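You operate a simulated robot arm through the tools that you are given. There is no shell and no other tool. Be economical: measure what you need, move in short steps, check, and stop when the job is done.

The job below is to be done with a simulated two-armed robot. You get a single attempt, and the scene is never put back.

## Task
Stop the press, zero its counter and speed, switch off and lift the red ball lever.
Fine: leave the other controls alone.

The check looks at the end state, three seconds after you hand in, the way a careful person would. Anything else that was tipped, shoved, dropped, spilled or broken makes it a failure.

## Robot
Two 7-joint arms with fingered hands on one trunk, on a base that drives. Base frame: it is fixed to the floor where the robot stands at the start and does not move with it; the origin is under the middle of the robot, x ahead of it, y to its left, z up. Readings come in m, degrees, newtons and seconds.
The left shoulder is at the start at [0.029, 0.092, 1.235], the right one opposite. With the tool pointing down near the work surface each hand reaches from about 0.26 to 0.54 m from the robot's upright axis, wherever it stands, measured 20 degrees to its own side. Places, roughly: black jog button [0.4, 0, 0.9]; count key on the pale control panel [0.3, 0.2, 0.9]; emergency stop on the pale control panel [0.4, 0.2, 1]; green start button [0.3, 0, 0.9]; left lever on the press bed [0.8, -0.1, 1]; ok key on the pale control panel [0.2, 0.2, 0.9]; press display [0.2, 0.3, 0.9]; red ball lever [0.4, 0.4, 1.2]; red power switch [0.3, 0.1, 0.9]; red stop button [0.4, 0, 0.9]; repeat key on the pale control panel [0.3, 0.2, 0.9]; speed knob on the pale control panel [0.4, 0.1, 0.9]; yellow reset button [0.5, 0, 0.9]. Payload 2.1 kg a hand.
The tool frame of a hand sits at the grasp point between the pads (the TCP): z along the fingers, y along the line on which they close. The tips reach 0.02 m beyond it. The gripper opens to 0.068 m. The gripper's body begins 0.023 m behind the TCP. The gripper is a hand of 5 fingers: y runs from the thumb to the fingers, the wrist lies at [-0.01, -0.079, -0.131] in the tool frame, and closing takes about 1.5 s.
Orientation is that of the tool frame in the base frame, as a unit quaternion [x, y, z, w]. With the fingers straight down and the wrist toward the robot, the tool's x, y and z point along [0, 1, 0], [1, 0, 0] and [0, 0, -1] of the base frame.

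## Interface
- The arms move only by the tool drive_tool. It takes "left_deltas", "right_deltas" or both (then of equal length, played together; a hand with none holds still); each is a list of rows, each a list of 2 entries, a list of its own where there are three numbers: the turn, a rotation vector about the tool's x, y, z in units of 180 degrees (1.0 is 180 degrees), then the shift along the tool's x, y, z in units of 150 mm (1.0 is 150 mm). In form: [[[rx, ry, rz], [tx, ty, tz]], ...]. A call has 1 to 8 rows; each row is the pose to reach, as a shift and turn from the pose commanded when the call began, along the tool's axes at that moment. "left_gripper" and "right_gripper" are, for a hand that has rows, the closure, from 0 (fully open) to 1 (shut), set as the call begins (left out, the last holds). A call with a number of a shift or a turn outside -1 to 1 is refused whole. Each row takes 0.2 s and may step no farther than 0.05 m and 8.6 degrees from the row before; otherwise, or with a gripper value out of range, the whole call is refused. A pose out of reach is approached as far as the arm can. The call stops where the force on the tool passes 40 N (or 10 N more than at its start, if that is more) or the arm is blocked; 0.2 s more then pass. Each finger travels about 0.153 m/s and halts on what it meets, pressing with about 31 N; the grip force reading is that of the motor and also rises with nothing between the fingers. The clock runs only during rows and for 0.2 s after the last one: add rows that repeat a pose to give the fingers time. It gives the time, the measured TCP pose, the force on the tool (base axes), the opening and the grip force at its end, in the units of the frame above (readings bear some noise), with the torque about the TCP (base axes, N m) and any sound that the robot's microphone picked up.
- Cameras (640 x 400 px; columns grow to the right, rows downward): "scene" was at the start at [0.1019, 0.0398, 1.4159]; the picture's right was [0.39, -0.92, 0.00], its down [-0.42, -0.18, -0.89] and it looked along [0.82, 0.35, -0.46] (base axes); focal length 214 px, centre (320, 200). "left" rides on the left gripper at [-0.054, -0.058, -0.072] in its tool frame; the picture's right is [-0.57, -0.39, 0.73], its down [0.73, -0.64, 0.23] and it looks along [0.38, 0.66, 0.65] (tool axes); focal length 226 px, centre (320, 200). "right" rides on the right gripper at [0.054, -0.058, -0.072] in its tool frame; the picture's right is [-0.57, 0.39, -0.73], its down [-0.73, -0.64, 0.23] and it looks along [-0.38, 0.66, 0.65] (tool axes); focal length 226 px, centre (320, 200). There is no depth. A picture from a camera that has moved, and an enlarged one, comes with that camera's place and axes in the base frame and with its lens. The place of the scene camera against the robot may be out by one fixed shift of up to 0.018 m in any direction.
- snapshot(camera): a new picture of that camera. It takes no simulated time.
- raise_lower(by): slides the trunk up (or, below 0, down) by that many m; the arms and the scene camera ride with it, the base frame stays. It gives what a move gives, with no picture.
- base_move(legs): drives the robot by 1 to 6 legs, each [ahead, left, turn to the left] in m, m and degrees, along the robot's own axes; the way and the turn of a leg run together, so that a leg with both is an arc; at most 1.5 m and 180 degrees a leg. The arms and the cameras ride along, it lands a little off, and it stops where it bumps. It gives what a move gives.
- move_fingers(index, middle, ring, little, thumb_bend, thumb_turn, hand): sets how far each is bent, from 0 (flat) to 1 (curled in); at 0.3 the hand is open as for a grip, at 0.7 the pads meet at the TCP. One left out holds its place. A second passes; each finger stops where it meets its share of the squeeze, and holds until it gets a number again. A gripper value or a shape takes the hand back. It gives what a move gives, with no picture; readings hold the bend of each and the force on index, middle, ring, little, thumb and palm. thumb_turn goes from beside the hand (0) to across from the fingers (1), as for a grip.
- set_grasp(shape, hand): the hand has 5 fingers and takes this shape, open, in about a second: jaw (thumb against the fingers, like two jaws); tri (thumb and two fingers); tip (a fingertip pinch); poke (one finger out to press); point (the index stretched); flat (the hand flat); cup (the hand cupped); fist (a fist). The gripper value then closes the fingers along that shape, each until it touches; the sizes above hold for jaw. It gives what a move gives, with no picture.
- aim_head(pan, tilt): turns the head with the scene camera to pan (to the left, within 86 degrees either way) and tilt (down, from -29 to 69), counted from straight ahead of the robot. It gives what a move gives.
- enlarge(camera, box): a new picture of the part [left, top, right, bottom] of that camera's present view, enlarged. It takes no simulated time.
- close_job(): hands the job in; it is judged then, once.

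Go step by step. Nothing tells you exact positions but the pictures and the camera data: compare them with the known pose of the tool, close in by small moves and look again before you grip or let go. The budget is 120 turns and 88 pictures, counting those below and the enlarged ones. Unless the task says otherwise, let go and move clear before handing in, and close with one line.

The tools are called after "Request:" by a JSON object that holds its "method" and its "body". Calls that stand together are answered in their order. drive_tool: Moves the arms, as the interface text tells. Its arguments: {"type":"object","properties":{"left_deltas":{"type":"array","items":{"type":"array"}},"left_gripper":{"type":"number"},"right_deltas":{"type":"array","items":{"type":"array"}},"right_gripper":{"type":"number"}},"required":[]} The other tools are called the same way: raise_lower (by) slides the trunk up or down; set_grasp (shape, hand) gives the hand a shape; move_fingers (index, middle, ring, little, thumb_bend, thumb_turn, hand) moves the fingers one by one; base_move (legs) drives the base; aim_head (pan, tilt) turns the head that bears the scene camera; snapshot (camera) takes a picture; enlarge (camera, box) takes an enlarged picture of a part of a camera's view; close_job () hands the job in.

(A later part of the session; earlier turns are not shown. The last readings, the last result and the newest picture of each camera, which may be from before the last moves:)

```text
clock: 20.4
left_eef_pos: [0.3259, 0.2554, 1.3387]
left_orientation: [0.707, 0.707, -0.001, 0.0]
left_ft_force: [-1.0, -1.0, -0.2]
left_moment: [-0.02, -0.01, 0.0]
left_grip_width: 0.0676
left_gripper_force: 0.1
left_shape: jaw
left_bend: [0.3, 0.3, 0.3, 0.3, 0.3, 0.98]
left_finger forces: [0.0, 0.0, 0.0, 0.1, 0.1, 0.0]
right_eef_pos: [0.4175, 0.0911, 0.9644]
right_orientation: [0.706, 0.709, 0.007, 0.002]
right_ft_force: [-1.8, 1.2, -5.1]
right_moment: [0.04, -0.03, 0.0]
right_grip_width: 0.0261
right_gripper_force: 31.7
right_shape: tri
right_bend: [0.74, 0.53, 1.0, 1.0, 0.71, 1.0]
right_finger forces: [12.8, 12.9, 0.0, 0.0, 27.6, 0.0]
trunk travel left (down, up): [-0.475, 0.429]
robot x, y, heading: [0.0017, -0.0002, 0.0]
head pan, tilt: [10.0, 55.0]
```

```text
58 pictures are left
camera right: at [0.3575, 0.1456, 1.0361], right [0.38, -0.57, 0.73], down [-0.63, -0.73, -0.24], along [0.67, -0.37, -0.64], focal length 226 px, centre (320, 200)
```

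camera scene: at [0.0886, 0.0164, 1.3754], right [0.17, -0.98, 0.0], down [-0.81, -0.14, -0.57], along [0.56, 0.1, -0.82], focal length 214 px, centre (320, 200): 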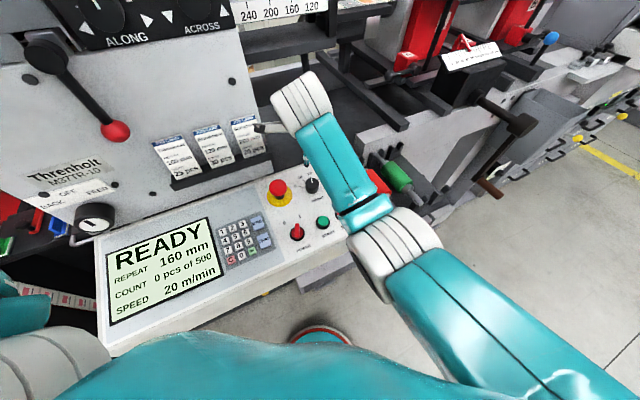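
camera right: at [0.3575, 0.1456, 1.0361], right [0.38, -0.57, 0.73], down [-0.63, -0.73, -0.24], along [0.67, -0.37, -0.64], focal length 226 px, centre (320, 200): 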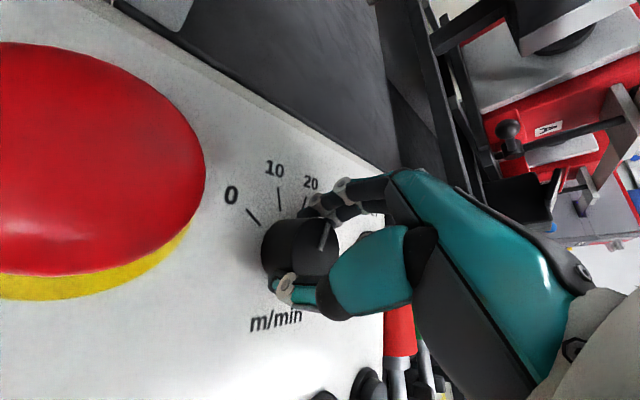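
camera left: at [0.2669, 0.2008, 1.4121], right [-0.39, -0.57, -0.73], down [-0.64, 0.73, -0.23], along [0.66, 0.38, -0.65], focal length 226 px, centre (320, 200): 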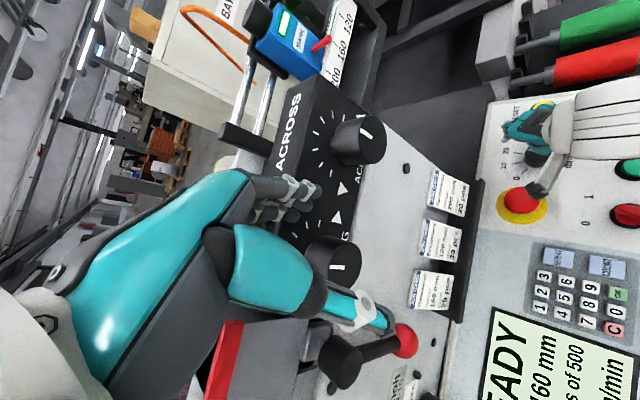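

Knob is gripped with thumb and two fingers. I turn 32° counter-clockwise about the TCP and check.

Request:
{"method": "drive_tool", "body": {"right_deltas": [[[0, 0, -0.044], [0, 0, 0]], [[0, 0, -0.088], [0, 0, 0]], [[0, 0, -0.132], [0, 0, 0]], [[0, 0, -0.176], [0, 0, 0]], [[0, 0, -0.176], [0, 0, 0]]]}}

Request:
{"method": "snapshot", "body": {"camera": "right"}}

Request:
{"method": "enlarge", "body": {"camera": "scene", "box": [90, 130, 390, 330]}}

```text
clock: 21.6
left_eef_pos: [0.327, 0.2547, 1.3393]
left_orientation: [0.707, 0.708, 0.0, -0.001]
left_ft_force: [0.0, -0.2, 0.4]
left_moment: [0.02, -0.03, -0.02]
left_grip_width: 0.0676
left_gripper_force: 0.2
left_shape: jaw
left_bend: [0.3, 0.3, 0.3, 0.3, 0.3, 0.98]
left_finger forces: [0.1, 0.0, 0.1, 0.0, 0.0, 0.0]
right_eef_pos: [0.4163, 0.0922, 0.9649]
right_orientation: [0.484, 0.875, 0.007, 0.004]
right_ft_force: [-2.7, 0.9, -2.5]
right_moment: [0.12, -0.14, 0.03]
right_grip_width: 0.0268
right_gripper_force: 31.0
right_shape: tri
right_bend: [0.74, 0.53, 1.0, 1.0, 0.71, 0.99]
right_finger forces: [13.0, 14.0, 0.0, 0.1, 29.0, 0.1]
trunk travel left (down, up): [-0.475, 0.429]
robot x, y, heading: [-0.0001, 0.0017, -0.3]
head pan, tilt: [10.0, 55.0]
```

```text
57 pictures are left
camera right: at [0.3375, 0.1074, 1.0354], right [0.62, -0.28, 0.73], down [-0.15, -0.96, -0.24], along [0.77, 0.04, -0.64], focal length 226 px, centre (320, 200)
```

right: 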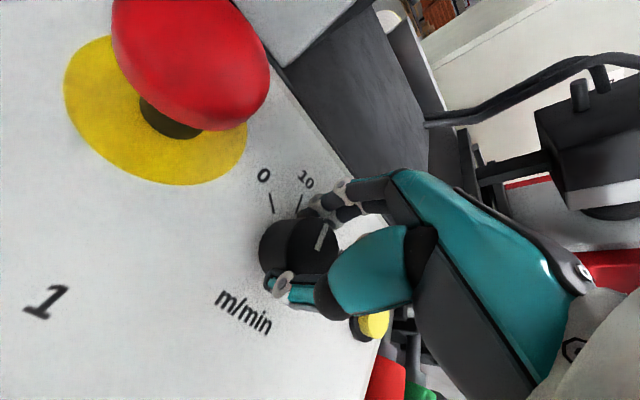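

```text
2.00 times, centred on (240, 230) of scene
camera zoom: at [0.0883, 0.0166, 1.3755], right [0.17, -0.98, 0.0], down [-0.81, -0.14, -0.57], along [0.56, 0.1, -0.82], focal length 429 px, centre (480, 140)
```

zoom: 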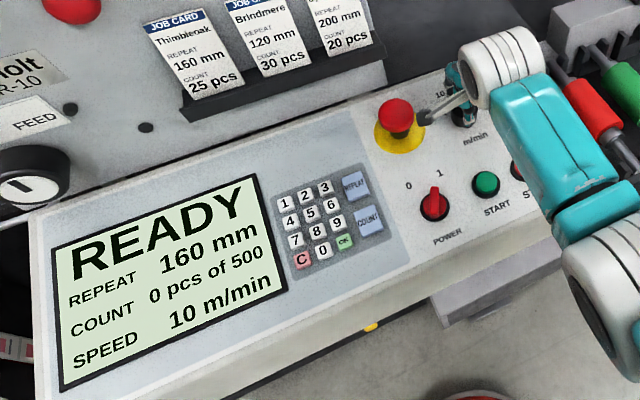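

Speed now 10 m/min. I continue another 40°.

Request:
{"method": "drive_tool", "body": {"right_deltas": [[[0, 0, -0.044], [0, 0, 0]], [[0, 0, -0.088], [0, 0, 0]], [[0, 0, -0.132], [0, 0, 0]], [[0, 0, -0.176], [0, 0, 0]], [[0, 0, -0.22], [0, 0, 0]], [[0, 0, -0.22], [0, 0, 0]]]}}

Request:
{"method": "snapshot", "body": {"camera": "right"}}

Request:
{"method": "enlarge", "body": {"camera": "scene", "box": [90, 130, 390, 330]}}

```text
clock: 23.0
left_eef_pos: [0.3275, 0.2569, 1.3378]
left_orientation: [0.707, 0.707, -0.001, 0.0]
left_ft_force: [-0.1, 0.2, -0.5]
left_moment: [-0.02, 0.0, 0.02]
left_grip_width: 0.0677
left_gripper_force: 0.2
left_shape: jaw
left_bend: [0.3, 0.3, 0.3, 0.3, 0.3, 0.98]
left_finger forces: [0.1, 0.0, 0.0, 0.1, 0.0, 0.0]
right_eef_pos: [0.41, 0.0907, 0.9639]
right_orientation: [0.161, 0.987, 0.005, 0.006]
right_ft_force: [7.0, 6.3, -1.0]
right_moment: [0.26, -0.13, -0.06]
right_grip_width: 0.0254
right_gripper_force: 30.9
right_shape: tri
right_bend: [0.74, 0.49, 1.0, 1.0, 0.74, 1.0]
right_finger forces: [14.3, 18.4, 0.0, 0.0, 25.2, 0.1]
right hand out of reach, approached as far as the arm can: row 5, 6
trunk travel left (down, up): [-0.475, 0.429]
robot x, y, heading: [0.0017, 0.0008, 0.0]
head pan, tilt: [10.0, 55.0]
```

```text
55 pictures are left
camera right: at [0.3387, 0.0531, 1.0346], right [0.65, 0.18, 0.74], down [0.5, -0.84, -0.23], along [0.58, 0.51, -0.63], focal length 226 px, centre (320, 200)
```

right: 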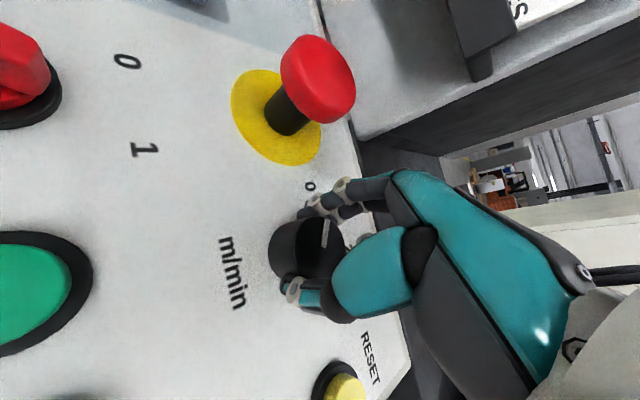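

```text
2.00 times, centred on (240, 230) of scene
camera zoom: at [0.0898, 0.0173, 1.3753], right [0.17, -0.98, 0.0], down [-0.81, -0.14, -0.57], along [0.56, 0.1, -0.82], focal length 429 px, centre (480, 140)
```

zoom: 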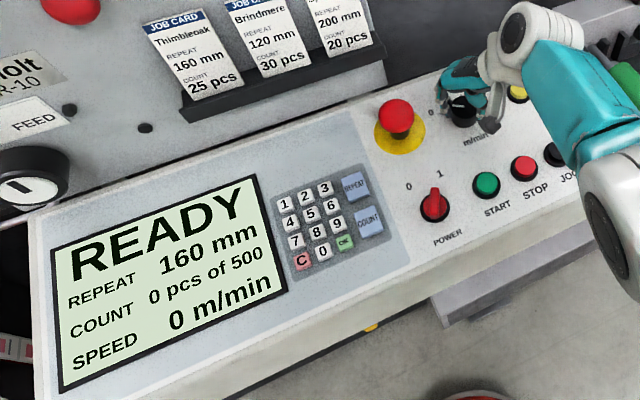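

Speed reads 0 m/min. I open partly, rise straight up, and check the knob stayed.

Request:
{"method": "drive_tool", "body": {"right_deltas": [[[0, 0, 0], [0, 0, 0]], [[0, 0, 0], [0, 0, 0]], [[0, 0, 0], [0, 0, 0]], [[0, 0, 0], [0, 0, -0.08]], [[0, 0, 0], [0, 0, -0.2]], [[0, 0, 0], [0, 0, -0.45]], [[0, 0, 0], [0, 0, -0.75]]], "right_gripper": 0.25}}

Request:
{"method": "snapshot", "body": {"camera": "right"}}

Request:
{"method": "enlarge", "body": {"camera": "scene", "box": [90, 130, 390, 330]}}

```text
clock: 24.6
left_eef_pos: [0.3265, 0.255, 1.3391]
left_orientation: [0.708, 0.707, 0.0, 0.0]
left_ft_force: [-0.5, 0.2, -1.1]
left_moment: [-0.02, 0.03, -0.02]
left_grip_width: 0.0678
left_gripper_force: 0.0
left_shape: jaw
left_bend: [0.3, 0.3, 0.3, 0.3, 0.3, 0.98]
left_finger forces: [0.1, 0.1, 0.1, 0.1, 0.0, 0.0]
right_eef_pos: [0.4051, 0.0881, 1.0771]
right_orientation: [0.161, 0.987, 0.004, 0.006]
right_ft_force: [-0.2, 0.2, 0.5]
right_moment: [0.0, 0.0, 0.01]
right_grip_width: 0.0507
right_gripper_force: 0.0
right_shape: tri
right_bend: [0.27, 0.36, 0.99, 0.99, 0.56, 0.99]
right_finger forces: [0.1, 0.0, 0.0, 0.1, 0.1, 0.0]
trunk travel left (down, up): [-0.475, 0.429]
robot x, y, heading: [0.0031, -0.0046, 0.0]
head pan, tilt: [10.0, 55.0]
```

```text
53 pictures are left
camera right: at [0.3341, 0.0509, 1.147], right [0.65, 0.18, 0.74], down [0.49, -0.84, -0.23], along [0.58, 0.51, -0.64], focal length 226 px, centre (320, 200)
```

right: 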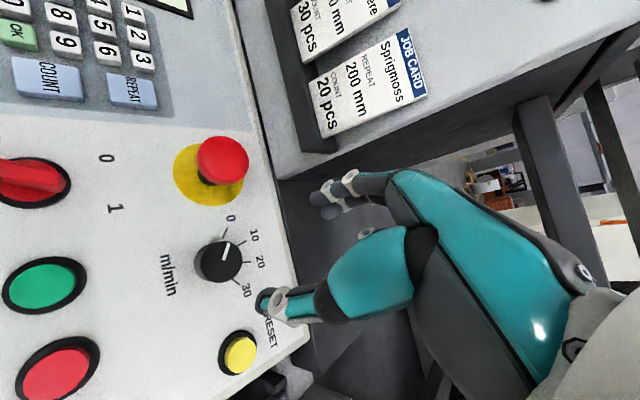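

```text
2.00 times, centred on (240, 230) of scene
camera zoom: at [0.0886, 0.0164, 1.3754], right [0.17, -0.98, 0.0], down [-0.81, -0.14, -0.57], along [0.56, 0.1, -0.82], focal length 429 px, centre (480, 140)
```

zoom: 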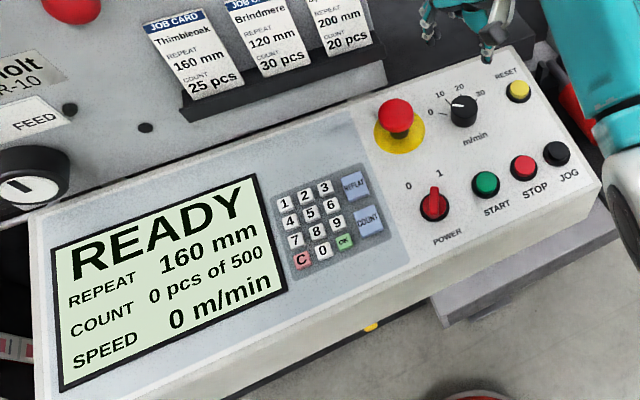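

I check the pointer and the power switch closely.

Request:
{"method": "enlarge", "body": {"camera": "right", "box": [0, 140, 290, 320]}}

Request:
{"method": "enlarge", "body": {"camera": "scene", "box": [270, 160, 360, 250]}}

```text
2.21 times, centred on (145, 230) of right
camera zoom: at [0.3341, 0.0509, 1.147], right [0.65, 0.18, 0.74], down [0.49, -0.84, -0.23], along [0.58, 0.51, -0.64], focal length 499 px, centre (706, 134)
```

zoom: 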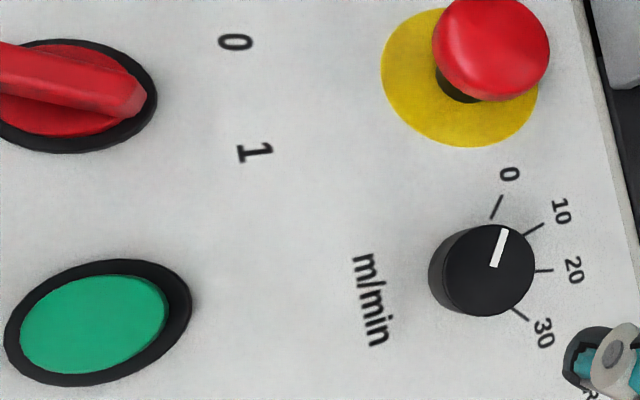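

```text
4.44 times, centred on (315, 205) of scene
camera zoom: at [0.0886, 0.0164, 1.3754], right [0.17, -0.98, 0.0], down [-0.81, -0.14, -0.57], along [0.56, 0.1, -0.82], focal length 953 px, centre (342, 178)
```

zoom: 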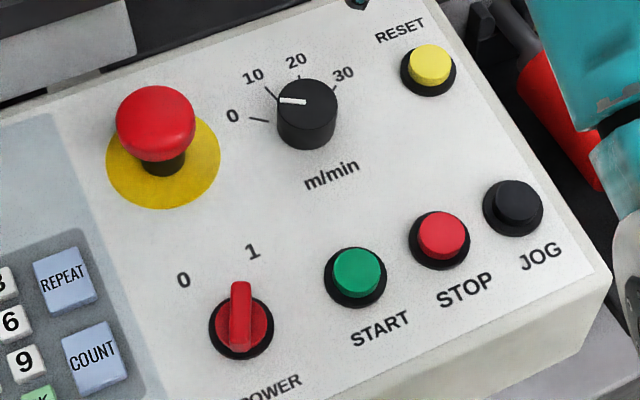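

Pointer at 0 and the rest untouched. Next: park the right hand away to the right, shape the left hand for poking, and bring it over the power switch, whose ridge I'll push from 1 to 0.

Request:
{"method": "drive_tool", "body": {"right_deltas": [[[0, 0, 0.045], [0, -0.1, -0.2]], [[0, 0, 0.09], [-0.05, -0.3, -0.4]], [[0, 0, 0.135], [-0.12, -0.55, -0.6]], [[0, 0, 0.18], [-0.2, -0.8, -0.7]], [[0, 0, 0.225], [-0.3, -1.0, -0.8]], [[0, 0, 0.27], [-0.3, -1.0, -0.9]], [[0, 0, 0.315], [-0.3, -1.0, -0.9]], [[0, 0, 0.36], [-0.3, -1.0, -0.9]]]}}

Request:
{"method": "move_fingers", "body": {"hand": "left", "index": 0.4, "middle": 1, "ring": 1, "little": 1, "thumb_bend": 0.9, "thumb_turn": 1}}

Request:
{"method": "drive_tool", "body": {"left_deltas": [[[0, 0, 0], [-0.2, -0.09, 0.2]], [[0, 0, 0], [-0.4, -0.18, 0.4]], [[0, 0, 0], [-0.6, -0.27, 0.6]], [[0, 0, 0], [-0.8, -0.36, 0.8]], [[0, 0, 0], [-1.0, -0.36, 1.0]]]}}

Request:
{"method": "snapshot", "body": {"camera": "left"}}

Request:
{"method": "snapshot", "body": {"camera": "scene"}}

```text
clock: 26.4
left_eef_pos: [0.3258, 0.2548, 1.3392]
left_orientation: [0.707, 0.707, 0.0, 0.001]
left_ft_force: [0.6, -0.2, -0.6]
left_moment: [0.0, 0.0, -0.01]
left_grip_width: 0.0679
left_gripper_force: 0.0
left_shape: jaw
left_bend: [0.3, 0.3, 0.3, 0.3, 0.3, 0.98]
left_finger forces: [0.0, 0.0, 0.0, 0.0, 0.1, 0.1]
right_eef_pos: [0.4009, -0.0686, 1.2105]
right_orientation: [0.666, 0.746, 0.007, 0.002]
right_ft_force: [-0.3, -0.1, 0.2]
right_moment: [-0.01, 0.02, -0.02]
right_grip_width: 0.051
right_gripper_force: 0.1
right_shape: tri
right_bend: [0.27, 0.36, 0.99, 0.99, 0.56, 0.99]
right_finger forces: [0.1, 0.0, 0.0, 0.0, 0.0, 0.0]
trunk travel left (down, up): [-0.475, 0.429]
robot x, y, heading: [0.0018, 0.0005, -0.1]
head pan, tilt: [10.0, 55.0]
```

```text
clock: 27.4
left_eef_pos: [0.3265, 0.2556, 1.3394]
left_orientation: [0.707, 0.707, 0.0, 0.0]
left_ft_force: [-0.7, 0.5, -0.3]
left_moment: [0.0, -0.01, 0.01]
left_grip_width: 0.0058
left_gripper_force: 0.1
left_shape: fingers
left_bend: [0.4, 1.0, 1.0, 1.0, 0.9, 1.0]
left_finger forces: [0.0, 0.0, 0.0, 0.0, 0.0, 0.0]
right_eef_pos: [0.3996, -0.0684, 1.2104]
right_orientation: [0.665, 0.747, 0.007, 0.003]
right_ft_force: [-0.2, 0.8, -0.4]
right_moment: [0.0, 0.01, 0.0]
right_grip_width: 0.0508
right_gripper_force: 0.1
right_shape: tri
right_bend: [0.27, 0.36, 0.99, 0.99, 0.56, 0.99]
right_finger forces: [0.0, 0.0, 0.1, 0.0, 0.1, 0.1]
trunk travel left (down, up): [-0.475, 0.429]
robot x, y, heading: [-0.0009, 0.0006, -0.2]
head pan, tilt: [10.0, 55.0]
```

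```text
clock: 28.6
left_eef_pos: [0.2719, 0.1032, 1.188]
left_orientation: [0.707, 0.707, 0.001, -0.001]
left_ft_force: [0.3, 0.3, -0.4]
left_moment: [-0.03, 0.03, 0.02]
left_grip_width: 0.0059
left_gripper_force: 0.0
left_shape: fingers
left_bend: [0.4, 1.0, 1.0, 1.0, 0.9, 1.0]
left_finger forces: [0.0, 0.0, 0.0, 0.0, 0.0, 0.1]
right_eef_pos: [0.3995, -0.0679, 1.2104]
right_orientation: [0.664, 0.748, 0.006, 0.003]
right_ft_force: [-0.1, 0.4, 0.5]
right_moment: [0.01, -0.03, -0.01]
right_grip_width: 0.0509
right_gripper_force: 0.0
right_shape: tri
right_bend: [0.27, 0.36, 0.99, 0.99, 0.56, 0.99]
right_finger forces: [0.1, 0.0, 0.1, 0.1, 0.1, 0.1]
trunk travel left (down, up): [-0.475, 0.429]
robot x, y, heading: [-0.0059, 0.0001, 0.2]
head pan, tilt: [10.0, 55.0]
```

```text
49 pictures are left
camera left: at [0.2124, 0.0489, 1.26], right [-0.39, -0.57, -0.73], down [-0.64, 0.73, -0.23], along [0.66, 0.38, -0.65], focal length 226 px, centre (320, 200)
```

left: 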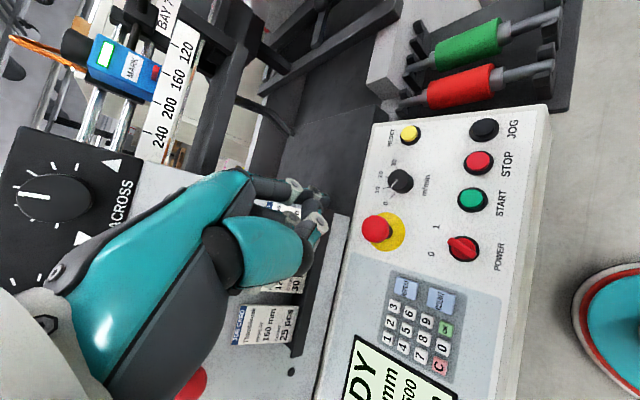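

```text
48 pictures are left
camera scene: at [0.0888, 0.016, 1.3754], right [0.17, -0.98, 0.0], down [-0.81, -0.14, -0.57], along [0.56, 0.1, -0.82], focal length 214 px, centre (320, 200)
```

scene: 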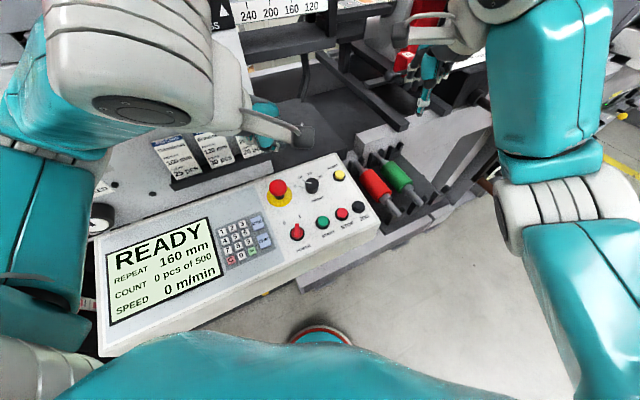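

Power switch centre at ≈[0.289, 0.098, 0.932], with its ridge pointing along +x. I descend with the left index aimed just right of the ridge's front half.

Request:
{"method": "drive_tool", "body": {"left_deltas": [[[0, 0, 0], [-0.08, 0.006, 0.25]], [[0, 0, 0], [-0.08, 0.006, 0.5]], [[0, 0, 0], [-0.08, 0.006, 0.75]], [[0, 0, 0], [-0.08, 0.006, 1.0]], [[0, 0, 0], [-0.08, 0.006, 1.0]]]}}

Request:
{"method": "snapshot", "body": {"camera": "left"}}

```text
clock: 29.8
left_eef_pos: [0.2725, 0.0943, 1.0391]
left_orientation: [0.708, 0.707, 0.001, 0.0]
left_ft_force: [0.1, 0.3, 0.1]
left_moment: [0.01, 0.03, 0.01]
left_grip_width: 0.0058
left_gripper_force: 0.0
left_shape: fingers
left_bend: [0.4, 1.0, 1.0, 1.0, 0.9, 1.0]
left_finger forces: [0.0, 0.0, 0.1, 0.0, 0.0, 0.1]
left hand out of reach, approached as far as the arm can: row 2, 3
right_eef_pos: [0.3992, -0.0686, 1.2107]
right_orientation: [0.665, 0.747, 0.007, 0.002]
right_ft_force: [0.6, 0.7, 0.0]
right_moment: [-0.02, 0.03, -0.01]
right_grip_width: 0.051
right_gripper_force: 0.0
right_shape: tri
right_bend: [0.27, 0.36, 0.99, 0.99, 0.56, 0.99]
right_finger forces: [0.1, 0.0, 0.0, 0.0, 0.0, 0.1]
trunk travel left (down, up): [-0.475, 0.429]
robot x, y, heading: [-0.0013, 0.0, 0.1]
head pan, tilt: [10.0, 55.0]
```

```text
47 pictures are left
camera left: at [0.2142, 0.0392, 1.112], right [-0.39, -0.57, -0.73], down [-0.64, 0.73, -0.23], along [0.66, 0.38, -0.65], focal length 226 px, centre (320, 200)
```

left: 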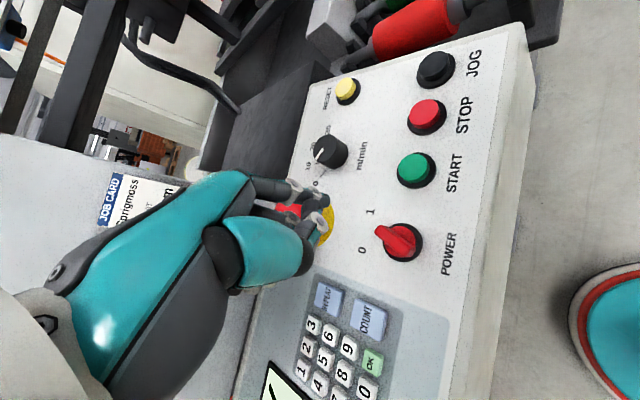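

Alignment agrees (pivot ≈[0.288, 0.097]). Lowering further to just above the ridge.

Request:
{"method": "drive_tool", "body": {"left_deltas": [[[0, 0, 0], [-0.02, 0.0, 0.15]], [[0, 0, 0], [-0.03, 0.0, 0.3]], [[0, 0, 0], [-0.03, 0.0, 0.42]], [[0, 0, 0], [-0.03, 0.0, 0.42]]]}}

Request:
{"method": "enlarge", "body": {"camera": "left", "box": [240, 130, 440, 255]}}

```text
clock: 30.8
left_eef_pos: [0.2725, 0.0885, 0.9762]
left_orientation: [0.707, 0.708, 0.0, 0.0]
left_ft_force: [-0.6, -0.5, 0.3]
left_moment: [0.01, 0.0, 0.03]
left_grip_width: 0.0059
left_gripper_force: 0.0
left_shape: fingers
left_bend: [0.4, 1.0, 1.0, 1.0, 0.9, 1.0]
left_finger forces: [0.1, 0.1, 0.0, 0.1, 0.1, 0.0]
right_eef_pos: [0.3992, -0.0677, 1.2105]
right_orientation: [0.665, 0.747, 0.007, 0.003]
right_ft_force: [0.3, 0.1, -0.4]
right_moment: [0.0, 0.02, 0.01]
right_grip_width: 0.0508
right_gripper_force: 0.1
right_shape: tri
right_bend: [0.27, 0.36, 0.99, 0.99, 0.56, 0.99]
right_finger forces: [0.0, 0.0, 0.0, 0.0, 0.0, 0.0]
trunk travel left (down, up): [-0.475, 0.429]
robot x, y, heading: [-0.0059, -0.0027, 0.4]
head pan, tilt: [10.0, 55.0]
```

```text
3.20 times, centred on (340, 192) of left
camera zoom: at [0.2131, 0.0331, 1.0493], right [-0.39, -0.57, -0.73], down [-0.64, 0.73, -0.23], along [0.66, 0.38, -0.65], focal length 723 px, centre (256, 224)
```

zoom: 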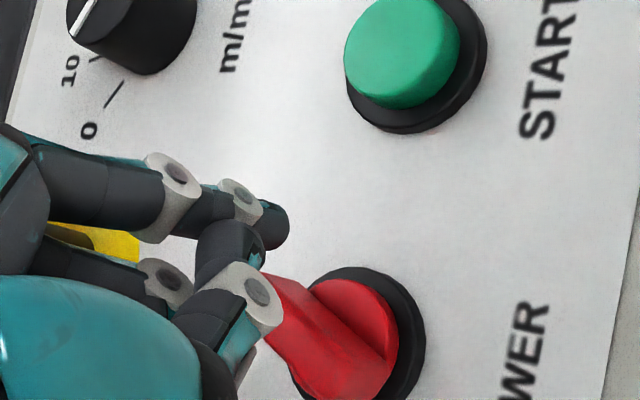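

The index tip is right of the ridge with ~6 mm gap. I lower 20 mm carefully and check.

Request:
{"method": "drive_tool", "body": {"left_deltas": [[[0, 0, 0], [0, 0.0, 0.05]], [[0, 0, 0], [0, 0, 0.1]], [[0, 0, 0], [0, 0.0, 0.135]], [[0, 0, 0], [0, 0.0, 0.135]]]}}

Request:
{"method": "enlarge", "body": {"camera": "left", "box": [240, 130, 440, 255]}}

```text
clock: 31.8
left_eef_pos: [0.2706, 0.0879, 0.9565]
left_orientation: [0.707, 0.707, 0.0, 0.0]
left_ft_force: [0.5, 0.5, 0.8]
left_moment: [-0.02, 0.0, 0.0]
left_grip_width: 0.0057
left_gripper_force: 0.2
left_shape: fingers
left_bend: [0.4, 1.0, 1.0, 1.0, 0.9, 1.0]
left_finger forces: [0.0, 0.0, 0.1, 0.0, 0.0, 0.0]
right_eef_pos: [0.3995, -0.0689, 1.2111]
right_orientation: [0.665, 0.747, 0.007, 0.003]
right_ft_force: [-0.8, 0.2, -0.4]
right_moment: [0.02, -0.01, 0.0]
right_grip_width: 0.0509
right_gripper_force: 0.0
right_shape: tri
right_bend: [0.27, 0.36, 0.99, 0.99, 0.56, 0.99]
right_finger forces: [0.1, 0.0, 0.0, 0.0, 0.0, 0.0]
trunk travel left (down, up): [-0.475, 0.429]
robot x, y, heading: [-0.0, -0.0009, 0.1]
head pan, tilt: [10.0, 55.0]
```

```text
3.20 times, centred on (340, 192) of left
camera zoom: at [0.2131, 0.0335, 1.0296], right [-0.39, -0.57, -0.73], down [-0.64, 0.73, -0.23], along [0.66, 0.38, -0.65], focal length 723 px, centre (256, 224)
```

zoom: 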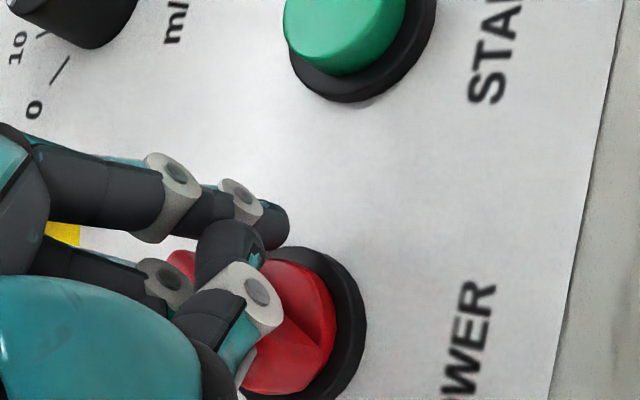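

Clear so far. I drop 4 mm more and push the ridge leftwards (+y) in small steps.

Request:
{"method": "drive_tool", "body": {"left_deltas": [[[0, 0, 0], [0, 0.0, 0.025]], [[0, 0, 0], [0.03, 0, 0.025]], [[0, 0, 0], [0.06, 0, 0.025]], [[0, 0, 0], [0.085, 0, 0.025]], [[0, 0, 0], [0.11, 0, 0.025]], [[0, 0, 0], [0.13, -0.01, 0.025]], [[0, 0, 0], [0.15, -0.02, 0.025]], [[0, 0, 0], [0.16, -0.02, 0.025]]]}}

Request:
{"method": "enlarge", "body": {"camera": "left", "box": [240, 130, 440, 255]}}

Request:
{"method": "enlarge", "body": {"camera": "scene", "box": [90, 130, 390, 330]}}

```text
clock: 33.6
left_eef_pos: [0.2714, 0.1115, 0.9536]
left_orientation: [0.707, 0.707, 0.001, 0.0]
left_ft_force: [2.1, -8.1, 6.6]
left_moment: [-0.03, -0.15, -0.24]
left_grip_width: 0.0105
left_gripper_force: 6.1
left_shape: fingers
left_bend: [0.31, 1.0, 1.0, 1.0, 0.94, 1.0]
left_finger forces: [7.2, 0.1, 0.0, 0.0, 5.9, 0.0]
right_eef_pos: [0.3995, -0.0681, 1.2093]
right_orientation: [0.665, 0.747, 0.009, 0.002]
right_ft_force: [0.7, -0.9, -0.2]
right_moment: [0.02, 0.0, -0.03]
right_grip_width: 0.0507
right_gripper_force: 0.0
right_shape: tri
right_bend: [0.27, 0.36, 0.99, 0.99, 0.56, 0.99]
right_finger forces: [0.0, 0.0, 0.1, 0.1, 0.0, 0.0]
trunk travel left (down, up): [-0.475, 0.429]
robot x, y, heading: [-0.0012, 0.0037, -0.1]
head pan, tilt: [10.0, 55.0]
```

```text
3.20 times, centred on (340, 192) of left
camera zoom: at [0.2115, 0.0574, 1.0259], right [-0.39, -0.57, -0.73], down [-0.64, 0.73, -0.23], along [0.66, 0.38, -0.65], focal length 723 px, centre (256, 224)
```

zoom: 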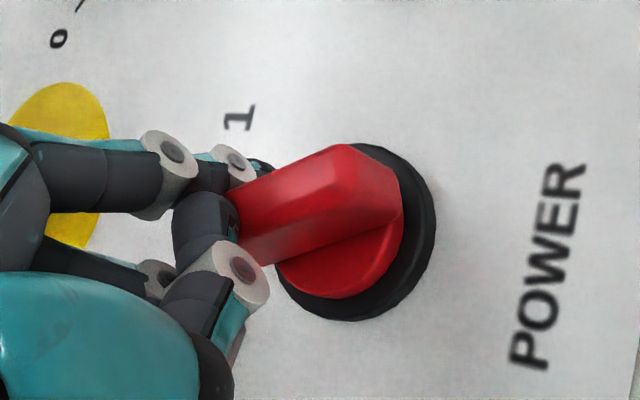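

```text
2.00 times, centred on (240, 230) of scene
camera zoom: at [0.0887, 0.0152, 1.3755], right [0.17, -0.98, 0.0], down [-0.81, -0.14, -0.57], along [0.56, 0.1, -0.82], focal length 429 px, centre (480, 140)
```

zoom: 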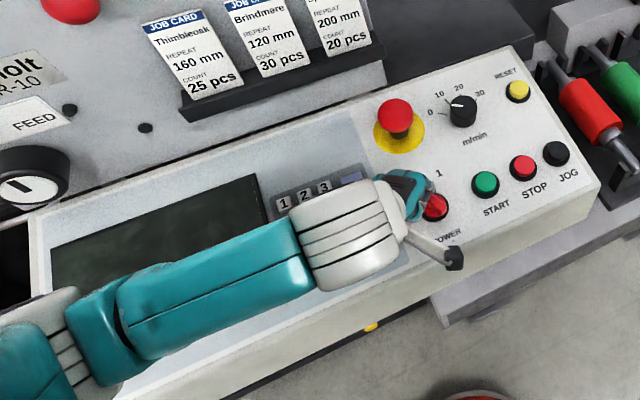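

The display has gone dark. I lift straight up and look at the switch position.

Request:
{"method": "drive_tool", "body": {"left_deltas": [[[0, 0, 0], [0, 0.03, -0.05]], [[0, 0, 0], [0, 0.03, -0.15]], [[0, 0, 0], [0, 0.03, -0.35]], [[0, 0, 0], [0, 0.03, -0.6]], [[0, 0, 0], [0, 0.03, -0.6]]]}}

Request:
{"method": "snapshot", "body": {"camera": "left"}}

```text
clock: 34.8
left_eef_pos: [0.2751, 0.111, 1.0432]
left_orientation: [0.707, 0.708, 0.0, 0.0]
left_ft_force: [0.5, -0.5, 0.3]
left_moment: [0.03, 0.0, 0.02]
left_grip_width: 0.0061
left_gripper_force: 0.1
left_shape: fingers
left_bend: [0.4, 1.0, 1.0, 1.0, 0.9, 1.0]
left_finger forces: [0.1, 0.0, 0.0, 0.0, 0.1, 0.0]
right_eef_pos: [0.3988, -0.0686, 1.2106]
right_orientation: [0.665, 0.747, 0.007, 0.002]
right_ft_force: [0.6, -0.6, 0.4]
right_moment: [0.01, 0.0, 0.04]
right_grip_width: 0.0508
right_gripper_force: 0.1
right_shape: tri
right_bend: [0.27, 0.36, 0.99, 0.99, 0.56, 0.99]
right_finger forces: [0.0, 0.0, 0.1, 0.0, 0.0, 0.0]
trunk travel left (down, up): [-0.475, 0.429]
robot x, y, heading: [-0.005, -0.0008, -0.1]
head pan, tilt: [10.0, 55.0]
```

```text
42 pictures are left
camera left: at [0.2154, 0.0574, 1.1147], right [-0.39, -0.57, -0.73], down [-0.64, 0.73, -0.23], along [0.66, 0.38, -0.65], focal length 226 px, centre (320, 200)
```

left: 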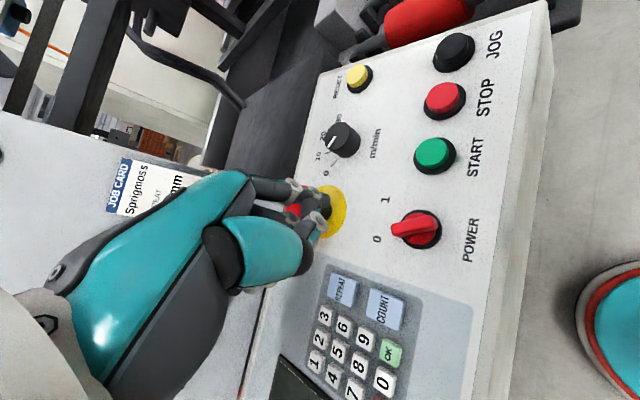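

I raise the left hand further out of view and check the switch from the head camera.

Request:
{"method": "drive_tool", "body": {"left_deltas": [[[0, 0, 0], [0.1, 0.05, -0.3]], [[0, 0, 0], [0.2, 0.1, -0.6]], [[0, 0, 0], [0.4, 0.1, -0.9]], [[0, 0, 0], [0.65, 0.1, -1.0]], [[0, 0, 0], [0.9, 0.1, -1.0]], [[0, 0, 0], [0.9, 0.1, -1.0]]]}}

Request:
{"method": "snapshot", "body": {"camera": "scene"}}

Request:
{"method": "enlarge", "body": {"camera": "scene", "box": [270, 160, 360, 250]}}

```text
refused: row 3 steps farther than a row can; nothing moved
```

```text
41 pictures are left
camera scene: at [0.0886, 0.0162, 1.3754], right [0.17, -0.98, 0.0], down [-0.81, -0.14, -0.57], along [0.56, 0.1, -0.82], focal length 214 px, centre (320, 200)
```

scene: 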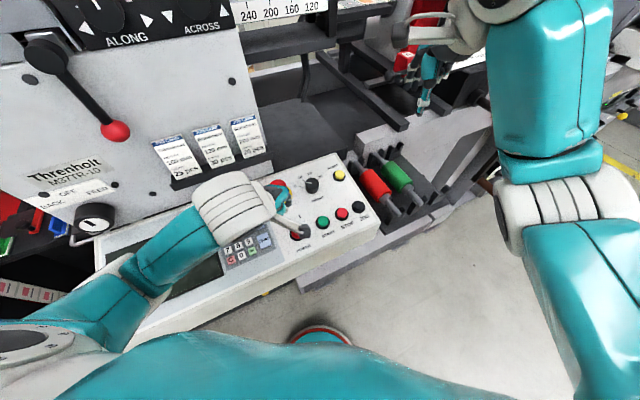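

```text
4.44 times, centred on (315, 205) of scene
camera zoom: at [0.0886, 0.0162, 1.3754], right [0.17, -0.98, 0.0], down [-0.81, -0.14, -0.57], along [0.56, 0.1, -0.82], focal length 953 px, centre (342, 178)
```

zoom: 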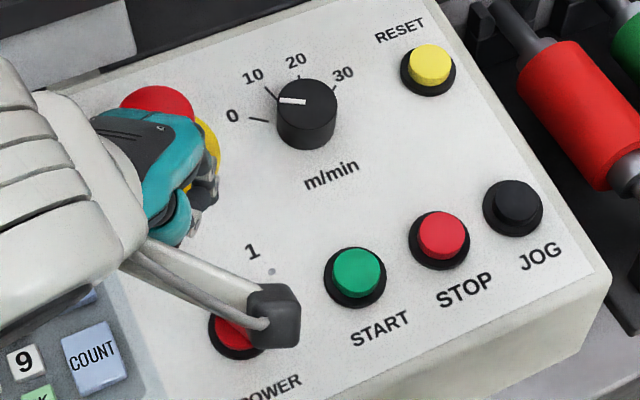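

One row was too long a step; I retry with shorter ones.

Request:
{"method": "drive_tool", "body": {"left_deltas": [[[0, 0, 0], [0.1, 0.05, -0.25]], [[0, 0, 0], [0.2, 0.1, -0.5]], [[0, 0, 0], [0.4, 0.1, -0.7]], [[0, 0, 0], [0.6, 0.1, -0.9]], [[0, 0, 0], [0.8, 0.1, -1.0]], [[0, 0, 0], [0.95, 0.1, -1.0]]]}}

Request:
{"method": "snapshot", "body": {"camera": "scene"}}

Request:
{"method": "enlarge", "body": {"camera": "scene", "box": [250, 160, 370, 260]}}

```text
clock: 36.2
left_eef_pos: [0.2897, 0.2563, 1.1909]
left_orientation: [0.707, 0.707, 0.001, 0.0]
left_ft_force: [-0.1, 0.0, 0.6]
left_moment: [0.0, -0.01, 0.0]
left_grip_width: 0.0058
left_gripper_force: 0.0
left_shape: fingers
left_bend: [0.4, 1.0, 1.0, 1.0, 0.9, 1.0]
left_finger forces: [0.0, 0.0, 0.0, 0.0, 0.0, 0.0]
right_eef_pos: [0.399, -0.0672, 1.2096]
right_orientation: [0.665, 0.747, 0.007, 0.002]
right_ft_force: [-0.6, -0.8, -0.6]
right_moment: [-0.04, -0.02, 0.04]
right_grip_width: 0.051
right_gripper_force: 0.1
right_shape: tri
right_bend: [0.27, 0.36, 0.99, 0.99, 0.56, 0.99]
right_finger forces: [0.1, 0.0, 0.0, 0.0, 0.0, 0.0]
trunk travel left (down, up): [-0.475, 0.429]
robot x, y, heading: [0.0022, 0.0026, -0.2]
head pan, tilt: [10.0, 55.0]
```

```text
39 pictures are left
camera scene: at [0.0885, 0.0164, 1.3754], right [0.17, -0.98, 0.0], down [-0.81, -0.14, -0.57], along [0.56, 0.1, -0.82], focal length 214 px, centre (320, 200)
```

scene: 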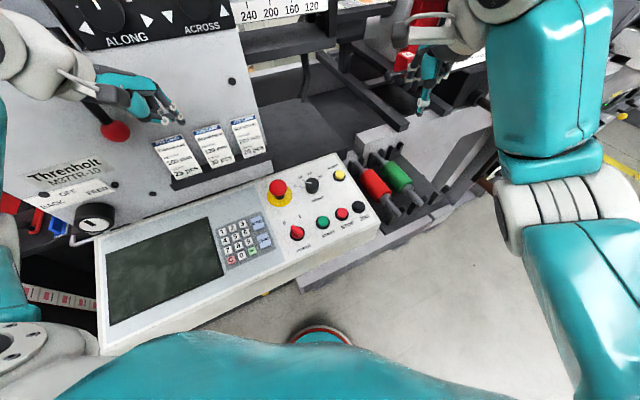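

```text
4.00 times, centred on (310, 210) of scene
camera zoom: at [0.0885, 0.0164, 1.3754], right [0.17, -0.98, 0.0], down [-0.81, -0.14, -0.57], along [0.56, 0.1, -0.82], focal length 858 px, centre (360, 160)
```

zoom: 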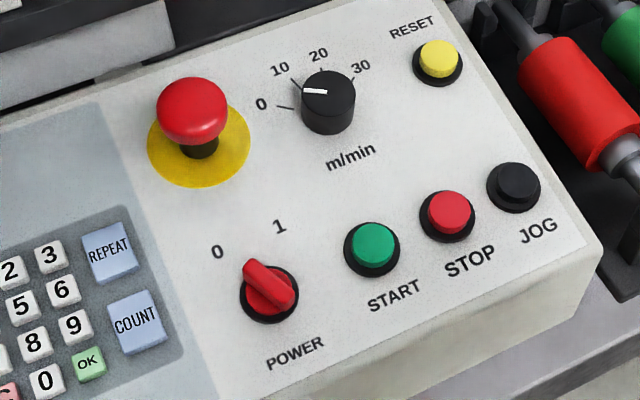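

The switch points at 0 and the display is off. Now the red ball lever: I turn the head to study it.

Request:
{"method": "drive_tool", "body": {"left_deltas": [[[0, 0, 0], [-0.1, -0.1, 0.2]], [[0, 0, 0], [-0.2, -0.2, 0.3]], [[0, 0, 0], [-0.2, -0.2, 0.3]]]}}

Request:
{"method": "aim_head", "body": {"pan": 45, "tilt": 25}}

Request:
{"method": "snapshot", "body": {"camera": "scene"}}

Request:
{"method": "snapshot", "body": {"camera": "left"}}

```text
clock: 37.0
left_eef_pos: [0.2598, 0.2265, 1.146]
left_orientation: [0.707, 0.707, 0.0, 0.001]
left_ft_force: [-0.7, -0.9, -0.5]
left_moment: [0.02, 0.02, -0.02]
left_grip_width: 0.0059
left_gripper_force: 0.0
left_shape: fingers
left_bend: [0.4, 1.0, 1.0, 1.0, 0.9, 1.0]
left_finger forces: [0.1, 0.0, 0.0, 0.0, 0.0, 0.0]
right_eef_pos: [0.3995, -0.0688, 1.2097]
right_orientation: [0.664, 0.748, 0.008, 0.002]
right_ft_force: [-0.2, -0.7, -0.6]
right_moment: [-0.03, -0.01, -0.01]
right_grip_width: 0.0509
right_gripper_force: 0.0
right_shape: tri
right_bend: [0.27, 0.36, 0.99, 0.99, 0.56, 0.99]
right_finger forces: [0.1, 0.0, 0.0, 0.0, 0.0, 0.0]
trunk travel left (down, up): [-0.475, 0.429]
robot x, y, heading: [0.0026, -0.0015, -0.1]
head pan, tilt: [10.0, 55.0]
```

```text
clock: 38.0
left_eef_pos: [0.2594, 0.2257, 1.1457]
left_orientation: [0.707, 0.707, -0.001, 0.0]
left_ft_force: [-0.8, -0.4, -0.9]
left_moment: [0.02, 0.01, 0.0]
left_grip_width: 0.006
left_gripper_force: 0.0
left_shape: fingers
left_bend: [0.4, 1.0, 1.0, 1.0, 0.9, 1.0]
left_finger forces: [0.1, 0.0, 0.0, 0.0, 0.1, 0.0]
right_eef_pos: [0.4001, -0.0672, 1.2105]
right_orientation: [0.664, 0.747, 0.008, 0.003]
right_ft_force: [-0.7, 0.8, 0.4]
right_moment: [-0.02, 0.01, 0.0]
right_grip_width: 0.0509
right_gripper_force: 0.2
right_shape: tri
right_bend: [0.27, 0.36, 0.99, 0.99, 0.56, 0.99]
right_finger forces: [0.1, 0.1, 0.1, 0.1, 0.1, 0.0]
trunk travel left (down, up): [-0.475, 0.429]
robot x, y, heading: [-0.0002, 0.0023, -0.2]
head pan, tilt: [45.0, 25.0]
```

```text
37 pictures are left
camera scene: at [0.0828, 0.0689, 1.4194], right [0.71, -0.71, 0.0], down [-0.3, -0.3, -0.91], along [0.64, 0.64, -0.42], focal length 214 px, centre (320, 200)
```

scene: 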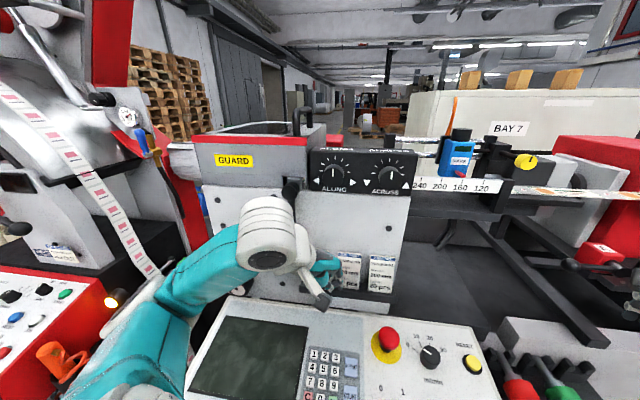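

```text
36 pictures are left
camera left: at [0.2009, 0.1715, 1.2192], right [-0.39, -0.57, -0.73], down [-0.64, 0.73, -0.23], along [0.66, 0.38, -0.65], focal length 226 px, centre (320, 200)
```

left: 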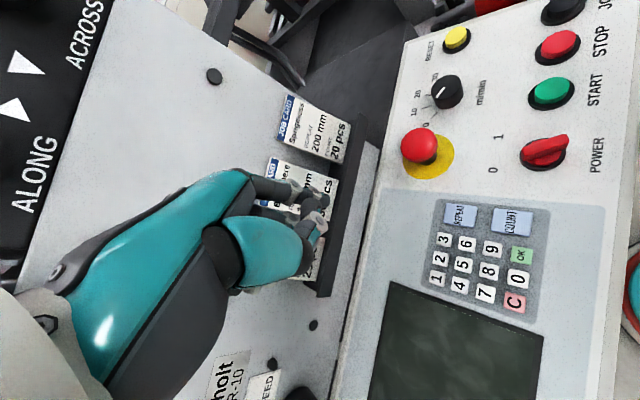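

The left hand hides the lever from the head. I move it aside (right and up) and look again.

Request:
{"method": "drive_tool", "body": {"left_deltas": [[[0, 0, 0], [-0.15, 0, -0.2]], [[0, 0, 0], [-0.3, 0.0, -0.4]], [[0, 0, 0], [-0.5, 0, -0.6]], [[0, 0, 0], [-0.7, 0, -0.8]], [[0, 0, 0], [-0.9, 0, -1.0]]]}}

Request:
{"method": "snapshot", "body": {"camera": "scene"}}

Request:
{"method": "enlarge", "body": {"camera": "scene", "box": [170, 130, 410, 310]}}

```text
clock: 39.2
left_eef_pos: [0.2591, 0.0902, 1.2972]
left_orientation: [0.707, 0.707, 0.0, -0.001]
left_ft_force: [-0.1, -0.7, -0.2]
left_moment: [0.0, 0.02, 0.01]
left_grip_width: 0.0062
left_gripper_force: 0.1
left_shape: fingers
left_bend: [0.4, 1.0, 1.0, 1.0, 0.9, 1.0]
left_finger forces: [0.1, 0.0, 0.0, 0.0, 0.0, 0.1]
right_eef_pos: [0.3999, -0.0678, 1.2104]
right_orientation: [0.665, 0.747, 0.009, 0.002]
right_ft_force: [-1.2, -0.9, 0.3]
right_moment: [-0.01, -0.02, -0.01]
right_grip_width: 0.0507
right_gripper_force: 0.1
right_shape: tri
right_bend: [0.27, 0.36, 0.99, 0.99, 0.56, 0.99]
right_finger forces: [0.0, 0.0, 0.0, 0.0, 0.0, 0.1]
trunk travel left (down, up): [-0.475, 0.429]
robot x, y, heading: [0.0021, 0.0019, 0.0]
head pan, tilt: [45.0, 25.0]
```

```text
35 pictures are left
camera scene: at [0.0827, 0.0685, 1.4195], right [0.71, -0.71, 0.0], down [-0.3, -0.3, -0.91], along [0.64, 0.64, -0.42], focal length 214 px, centre (320, 200)
```

scene: 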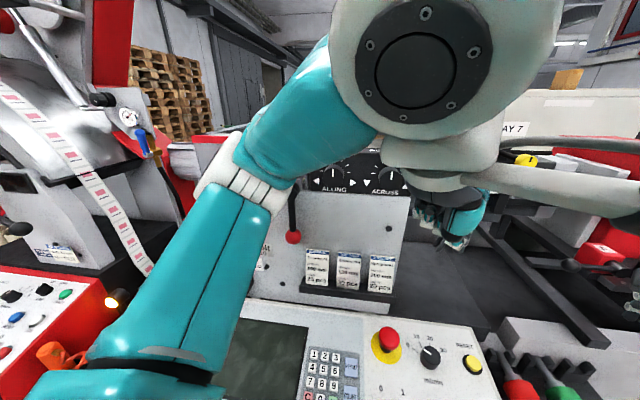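

```text
2.22 times, centred on (290, 220) of scene
camera zoom: at [0.0827, 0.0685, 1.4195], right [0.71, -0.71, 0.0], down [-0.3, -0.3, -0.91], along [0.64, 0.64, -0.42], focal length 477 px, centre (387, 156)
```

zoom: 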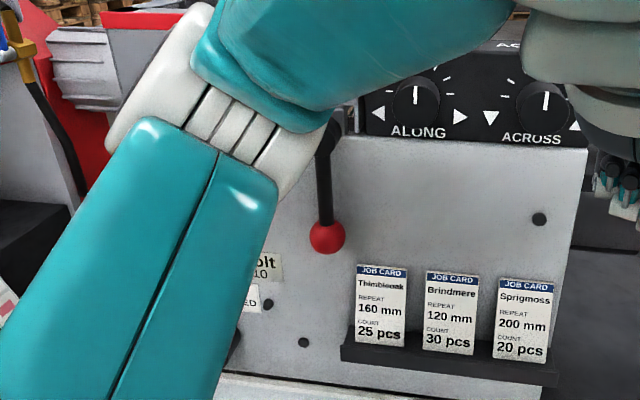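

Elbow blocks the hub. I return the left hand toward its starting pose, where the lever was visible, and zoom.

Request:
{"method": "drive_tool", "body": {"left_deltas": [[[0, 0, 0], [0.2, 0.1, 0]], [[0, 0, 0], [0.4, 0.2, 0.0]], [[0, 0, 0], [0.6, 0.3, -0.1]], [[0, 0, 0], [0.8, 0.4, -0.2]], [[0, 0, 0], [1.0, 0.45, -0.28]]]}}

Request:
{"method": "aim_head", "body": {"pan": 35, "tilt": 35}}

Request:
{"method": "snapshot", "body": {"camera": "scene"}}

Request:
{"method": "enlarge", "body": {"camera": "left", "box": [280, 240, 480, 400]}}

```text
clock: 40.4
left_eef_pos: [0.3274, 0.2409, 1.3394]
left_orientation: [0.708, 0.706, 0.0, 0.0]
left_ft_force: [-0.5, 0.7, -0.3]
left_moment: [-0.02, -0.01, 0.0]
left_grip_width: 0.0058
left_gripper_force: 0.0
left_shape: fingers
left_bend: [0.4, 1.0, 1.0, 1.0, 0.9, 1.0]
left_finger forces: [0.0, 0.1, 0.0, 0.0, 0.0, 0.0]
right_eef_pos: [0.3999, -0.0689, 1.2093]
right_orientation: [0.665, 0.747, 0.007, 0.002]
right_ft_force: [-0.8, -0.2, -0.7]
right_moment: [0.02, 0.02, 0.01]
right_grip_width: 0.0508
right_gripper_force: 0.0
right_shape: tri
right_bend: [0.27, 0.36, 0.99, 0.99, 0.56, 0.99]
right_finger forces: [0.0, 0.1, 0.1, 0.0, 0.0, 0.0]
trunk travel left (down, up): [-0.475, 0.429]
robot x, y, heading: [-0.0026, -0.0007, -0.2]
head pan, tilt: [45.0, 25.0]
```

```text
clock: 41.1
left_eef_pos: [0.3278, 0.2409, 1.3407]
left_orientation: [0.707, 0.708, 0.0, 0.0]
left_ft_force: [-0.6, 0.5, -0.6]
left_moment: [-0.01, 0.0, -0.03]
left_grip_width: 0.0059
left_gripper_force: 0.0
left_shape: fingers
left_bend: [0.4, 1.0, 1.0, 1.0, 0.9, 1.0]
left_finger forces: [0.1, 0.0, 0.0, 0.0, 0.1, 0.1]
right_eef_pos: [0.4006, -0.0684, 1.2109]
right_orientation: [0.665, 0.747, 0.007, 0.004]
right_ft_force: [0.6, -0.3, -0.3]
right_moment: [0.03, 0.03, -0.01]
right_grip_width: 0.0509
right_gripper_force: 0.1
right_shape: tri
right_bend: [0.27, 0.36, 0.99, 0.99, 0.56, 0.99]
right_finger forces: [0.0, 0.0, 0.1, 0.0, 0.1, 0.0]
trunk travel left (down, up): [-0.475, 0.429]
robot x, y, heading: [0.0026, -0.002, 0.0]
head pan, tilt: [35.0, 35.0]
```

```text
33 pictures are left
camera scene: at [0.0898, 0.0544, 1.4037], right [0.57, -0.82, 0.0], down [-0.47, -0.33, -0.82], along [0.67, 0.47, -0.57], focal length 214 px, centre (320, 200)
```

scene: 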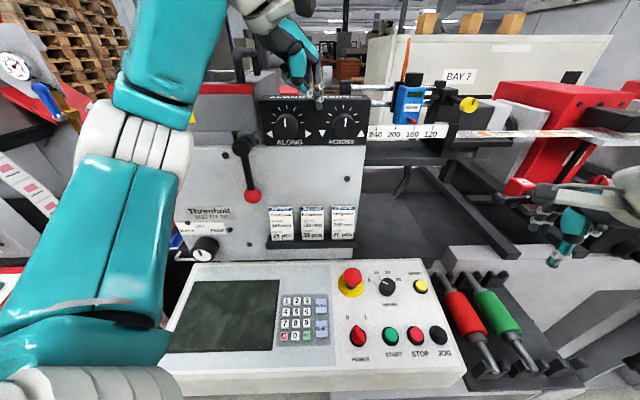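

```text
2.50 times, centred on (380, 320) of left
camera zoom: at [0.2679, 0.1857, 1.4127], right [-0.39, -0.57, -0.73], down [-0.64, 0.73, -0.23], along [0.66, 0.38, -0.65], focal length 565 px, centre (170, -100)
```

zoom: 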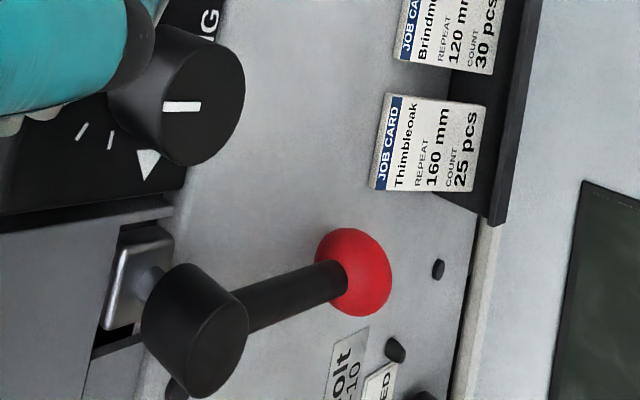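

Zooming on the hub from both cameras to see the lever's axis.

Request:
{"method": "enlarge", "body": {"camera": "scene", "box": [205, 115, 285, 215]}}

Request:
{"method": "enlarge", "body": {"camera": "left", "box": [310, 310, 420, 400]}}

```text
4.00 times, centred on (245, 165) of scene
camera zoom: at [0.0898, 0.0544, 1.4037], right [0.57, -0.82, 0.0], down [-0.47, -0.33, -0.82], along [0.67, 0.47, -0.57], focal length 858 px, centre (620, 340)
```

zoom: 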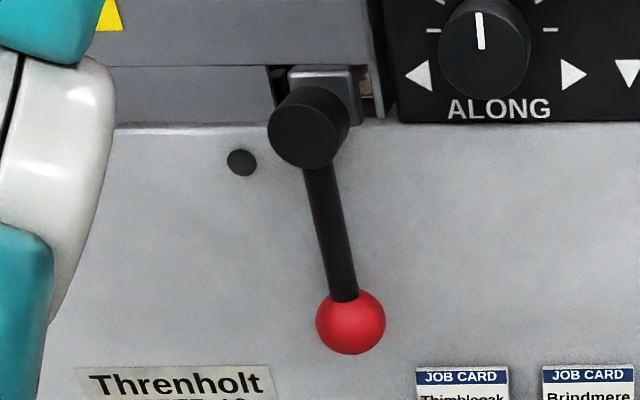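

```text
4.44 times, centred on (365, 355) of left
camera zoom: at [0.2679, 0.1857, 1.4127], right [-0.39, -0.57, -0.73], down [-0.64, 0.73, -0.23], along [0.66, 0.38, -0.65], focal length 1005 px, centre (120, -489)
```

zoom: 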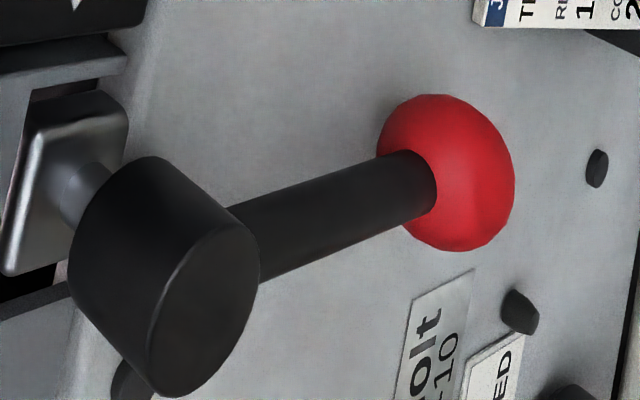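

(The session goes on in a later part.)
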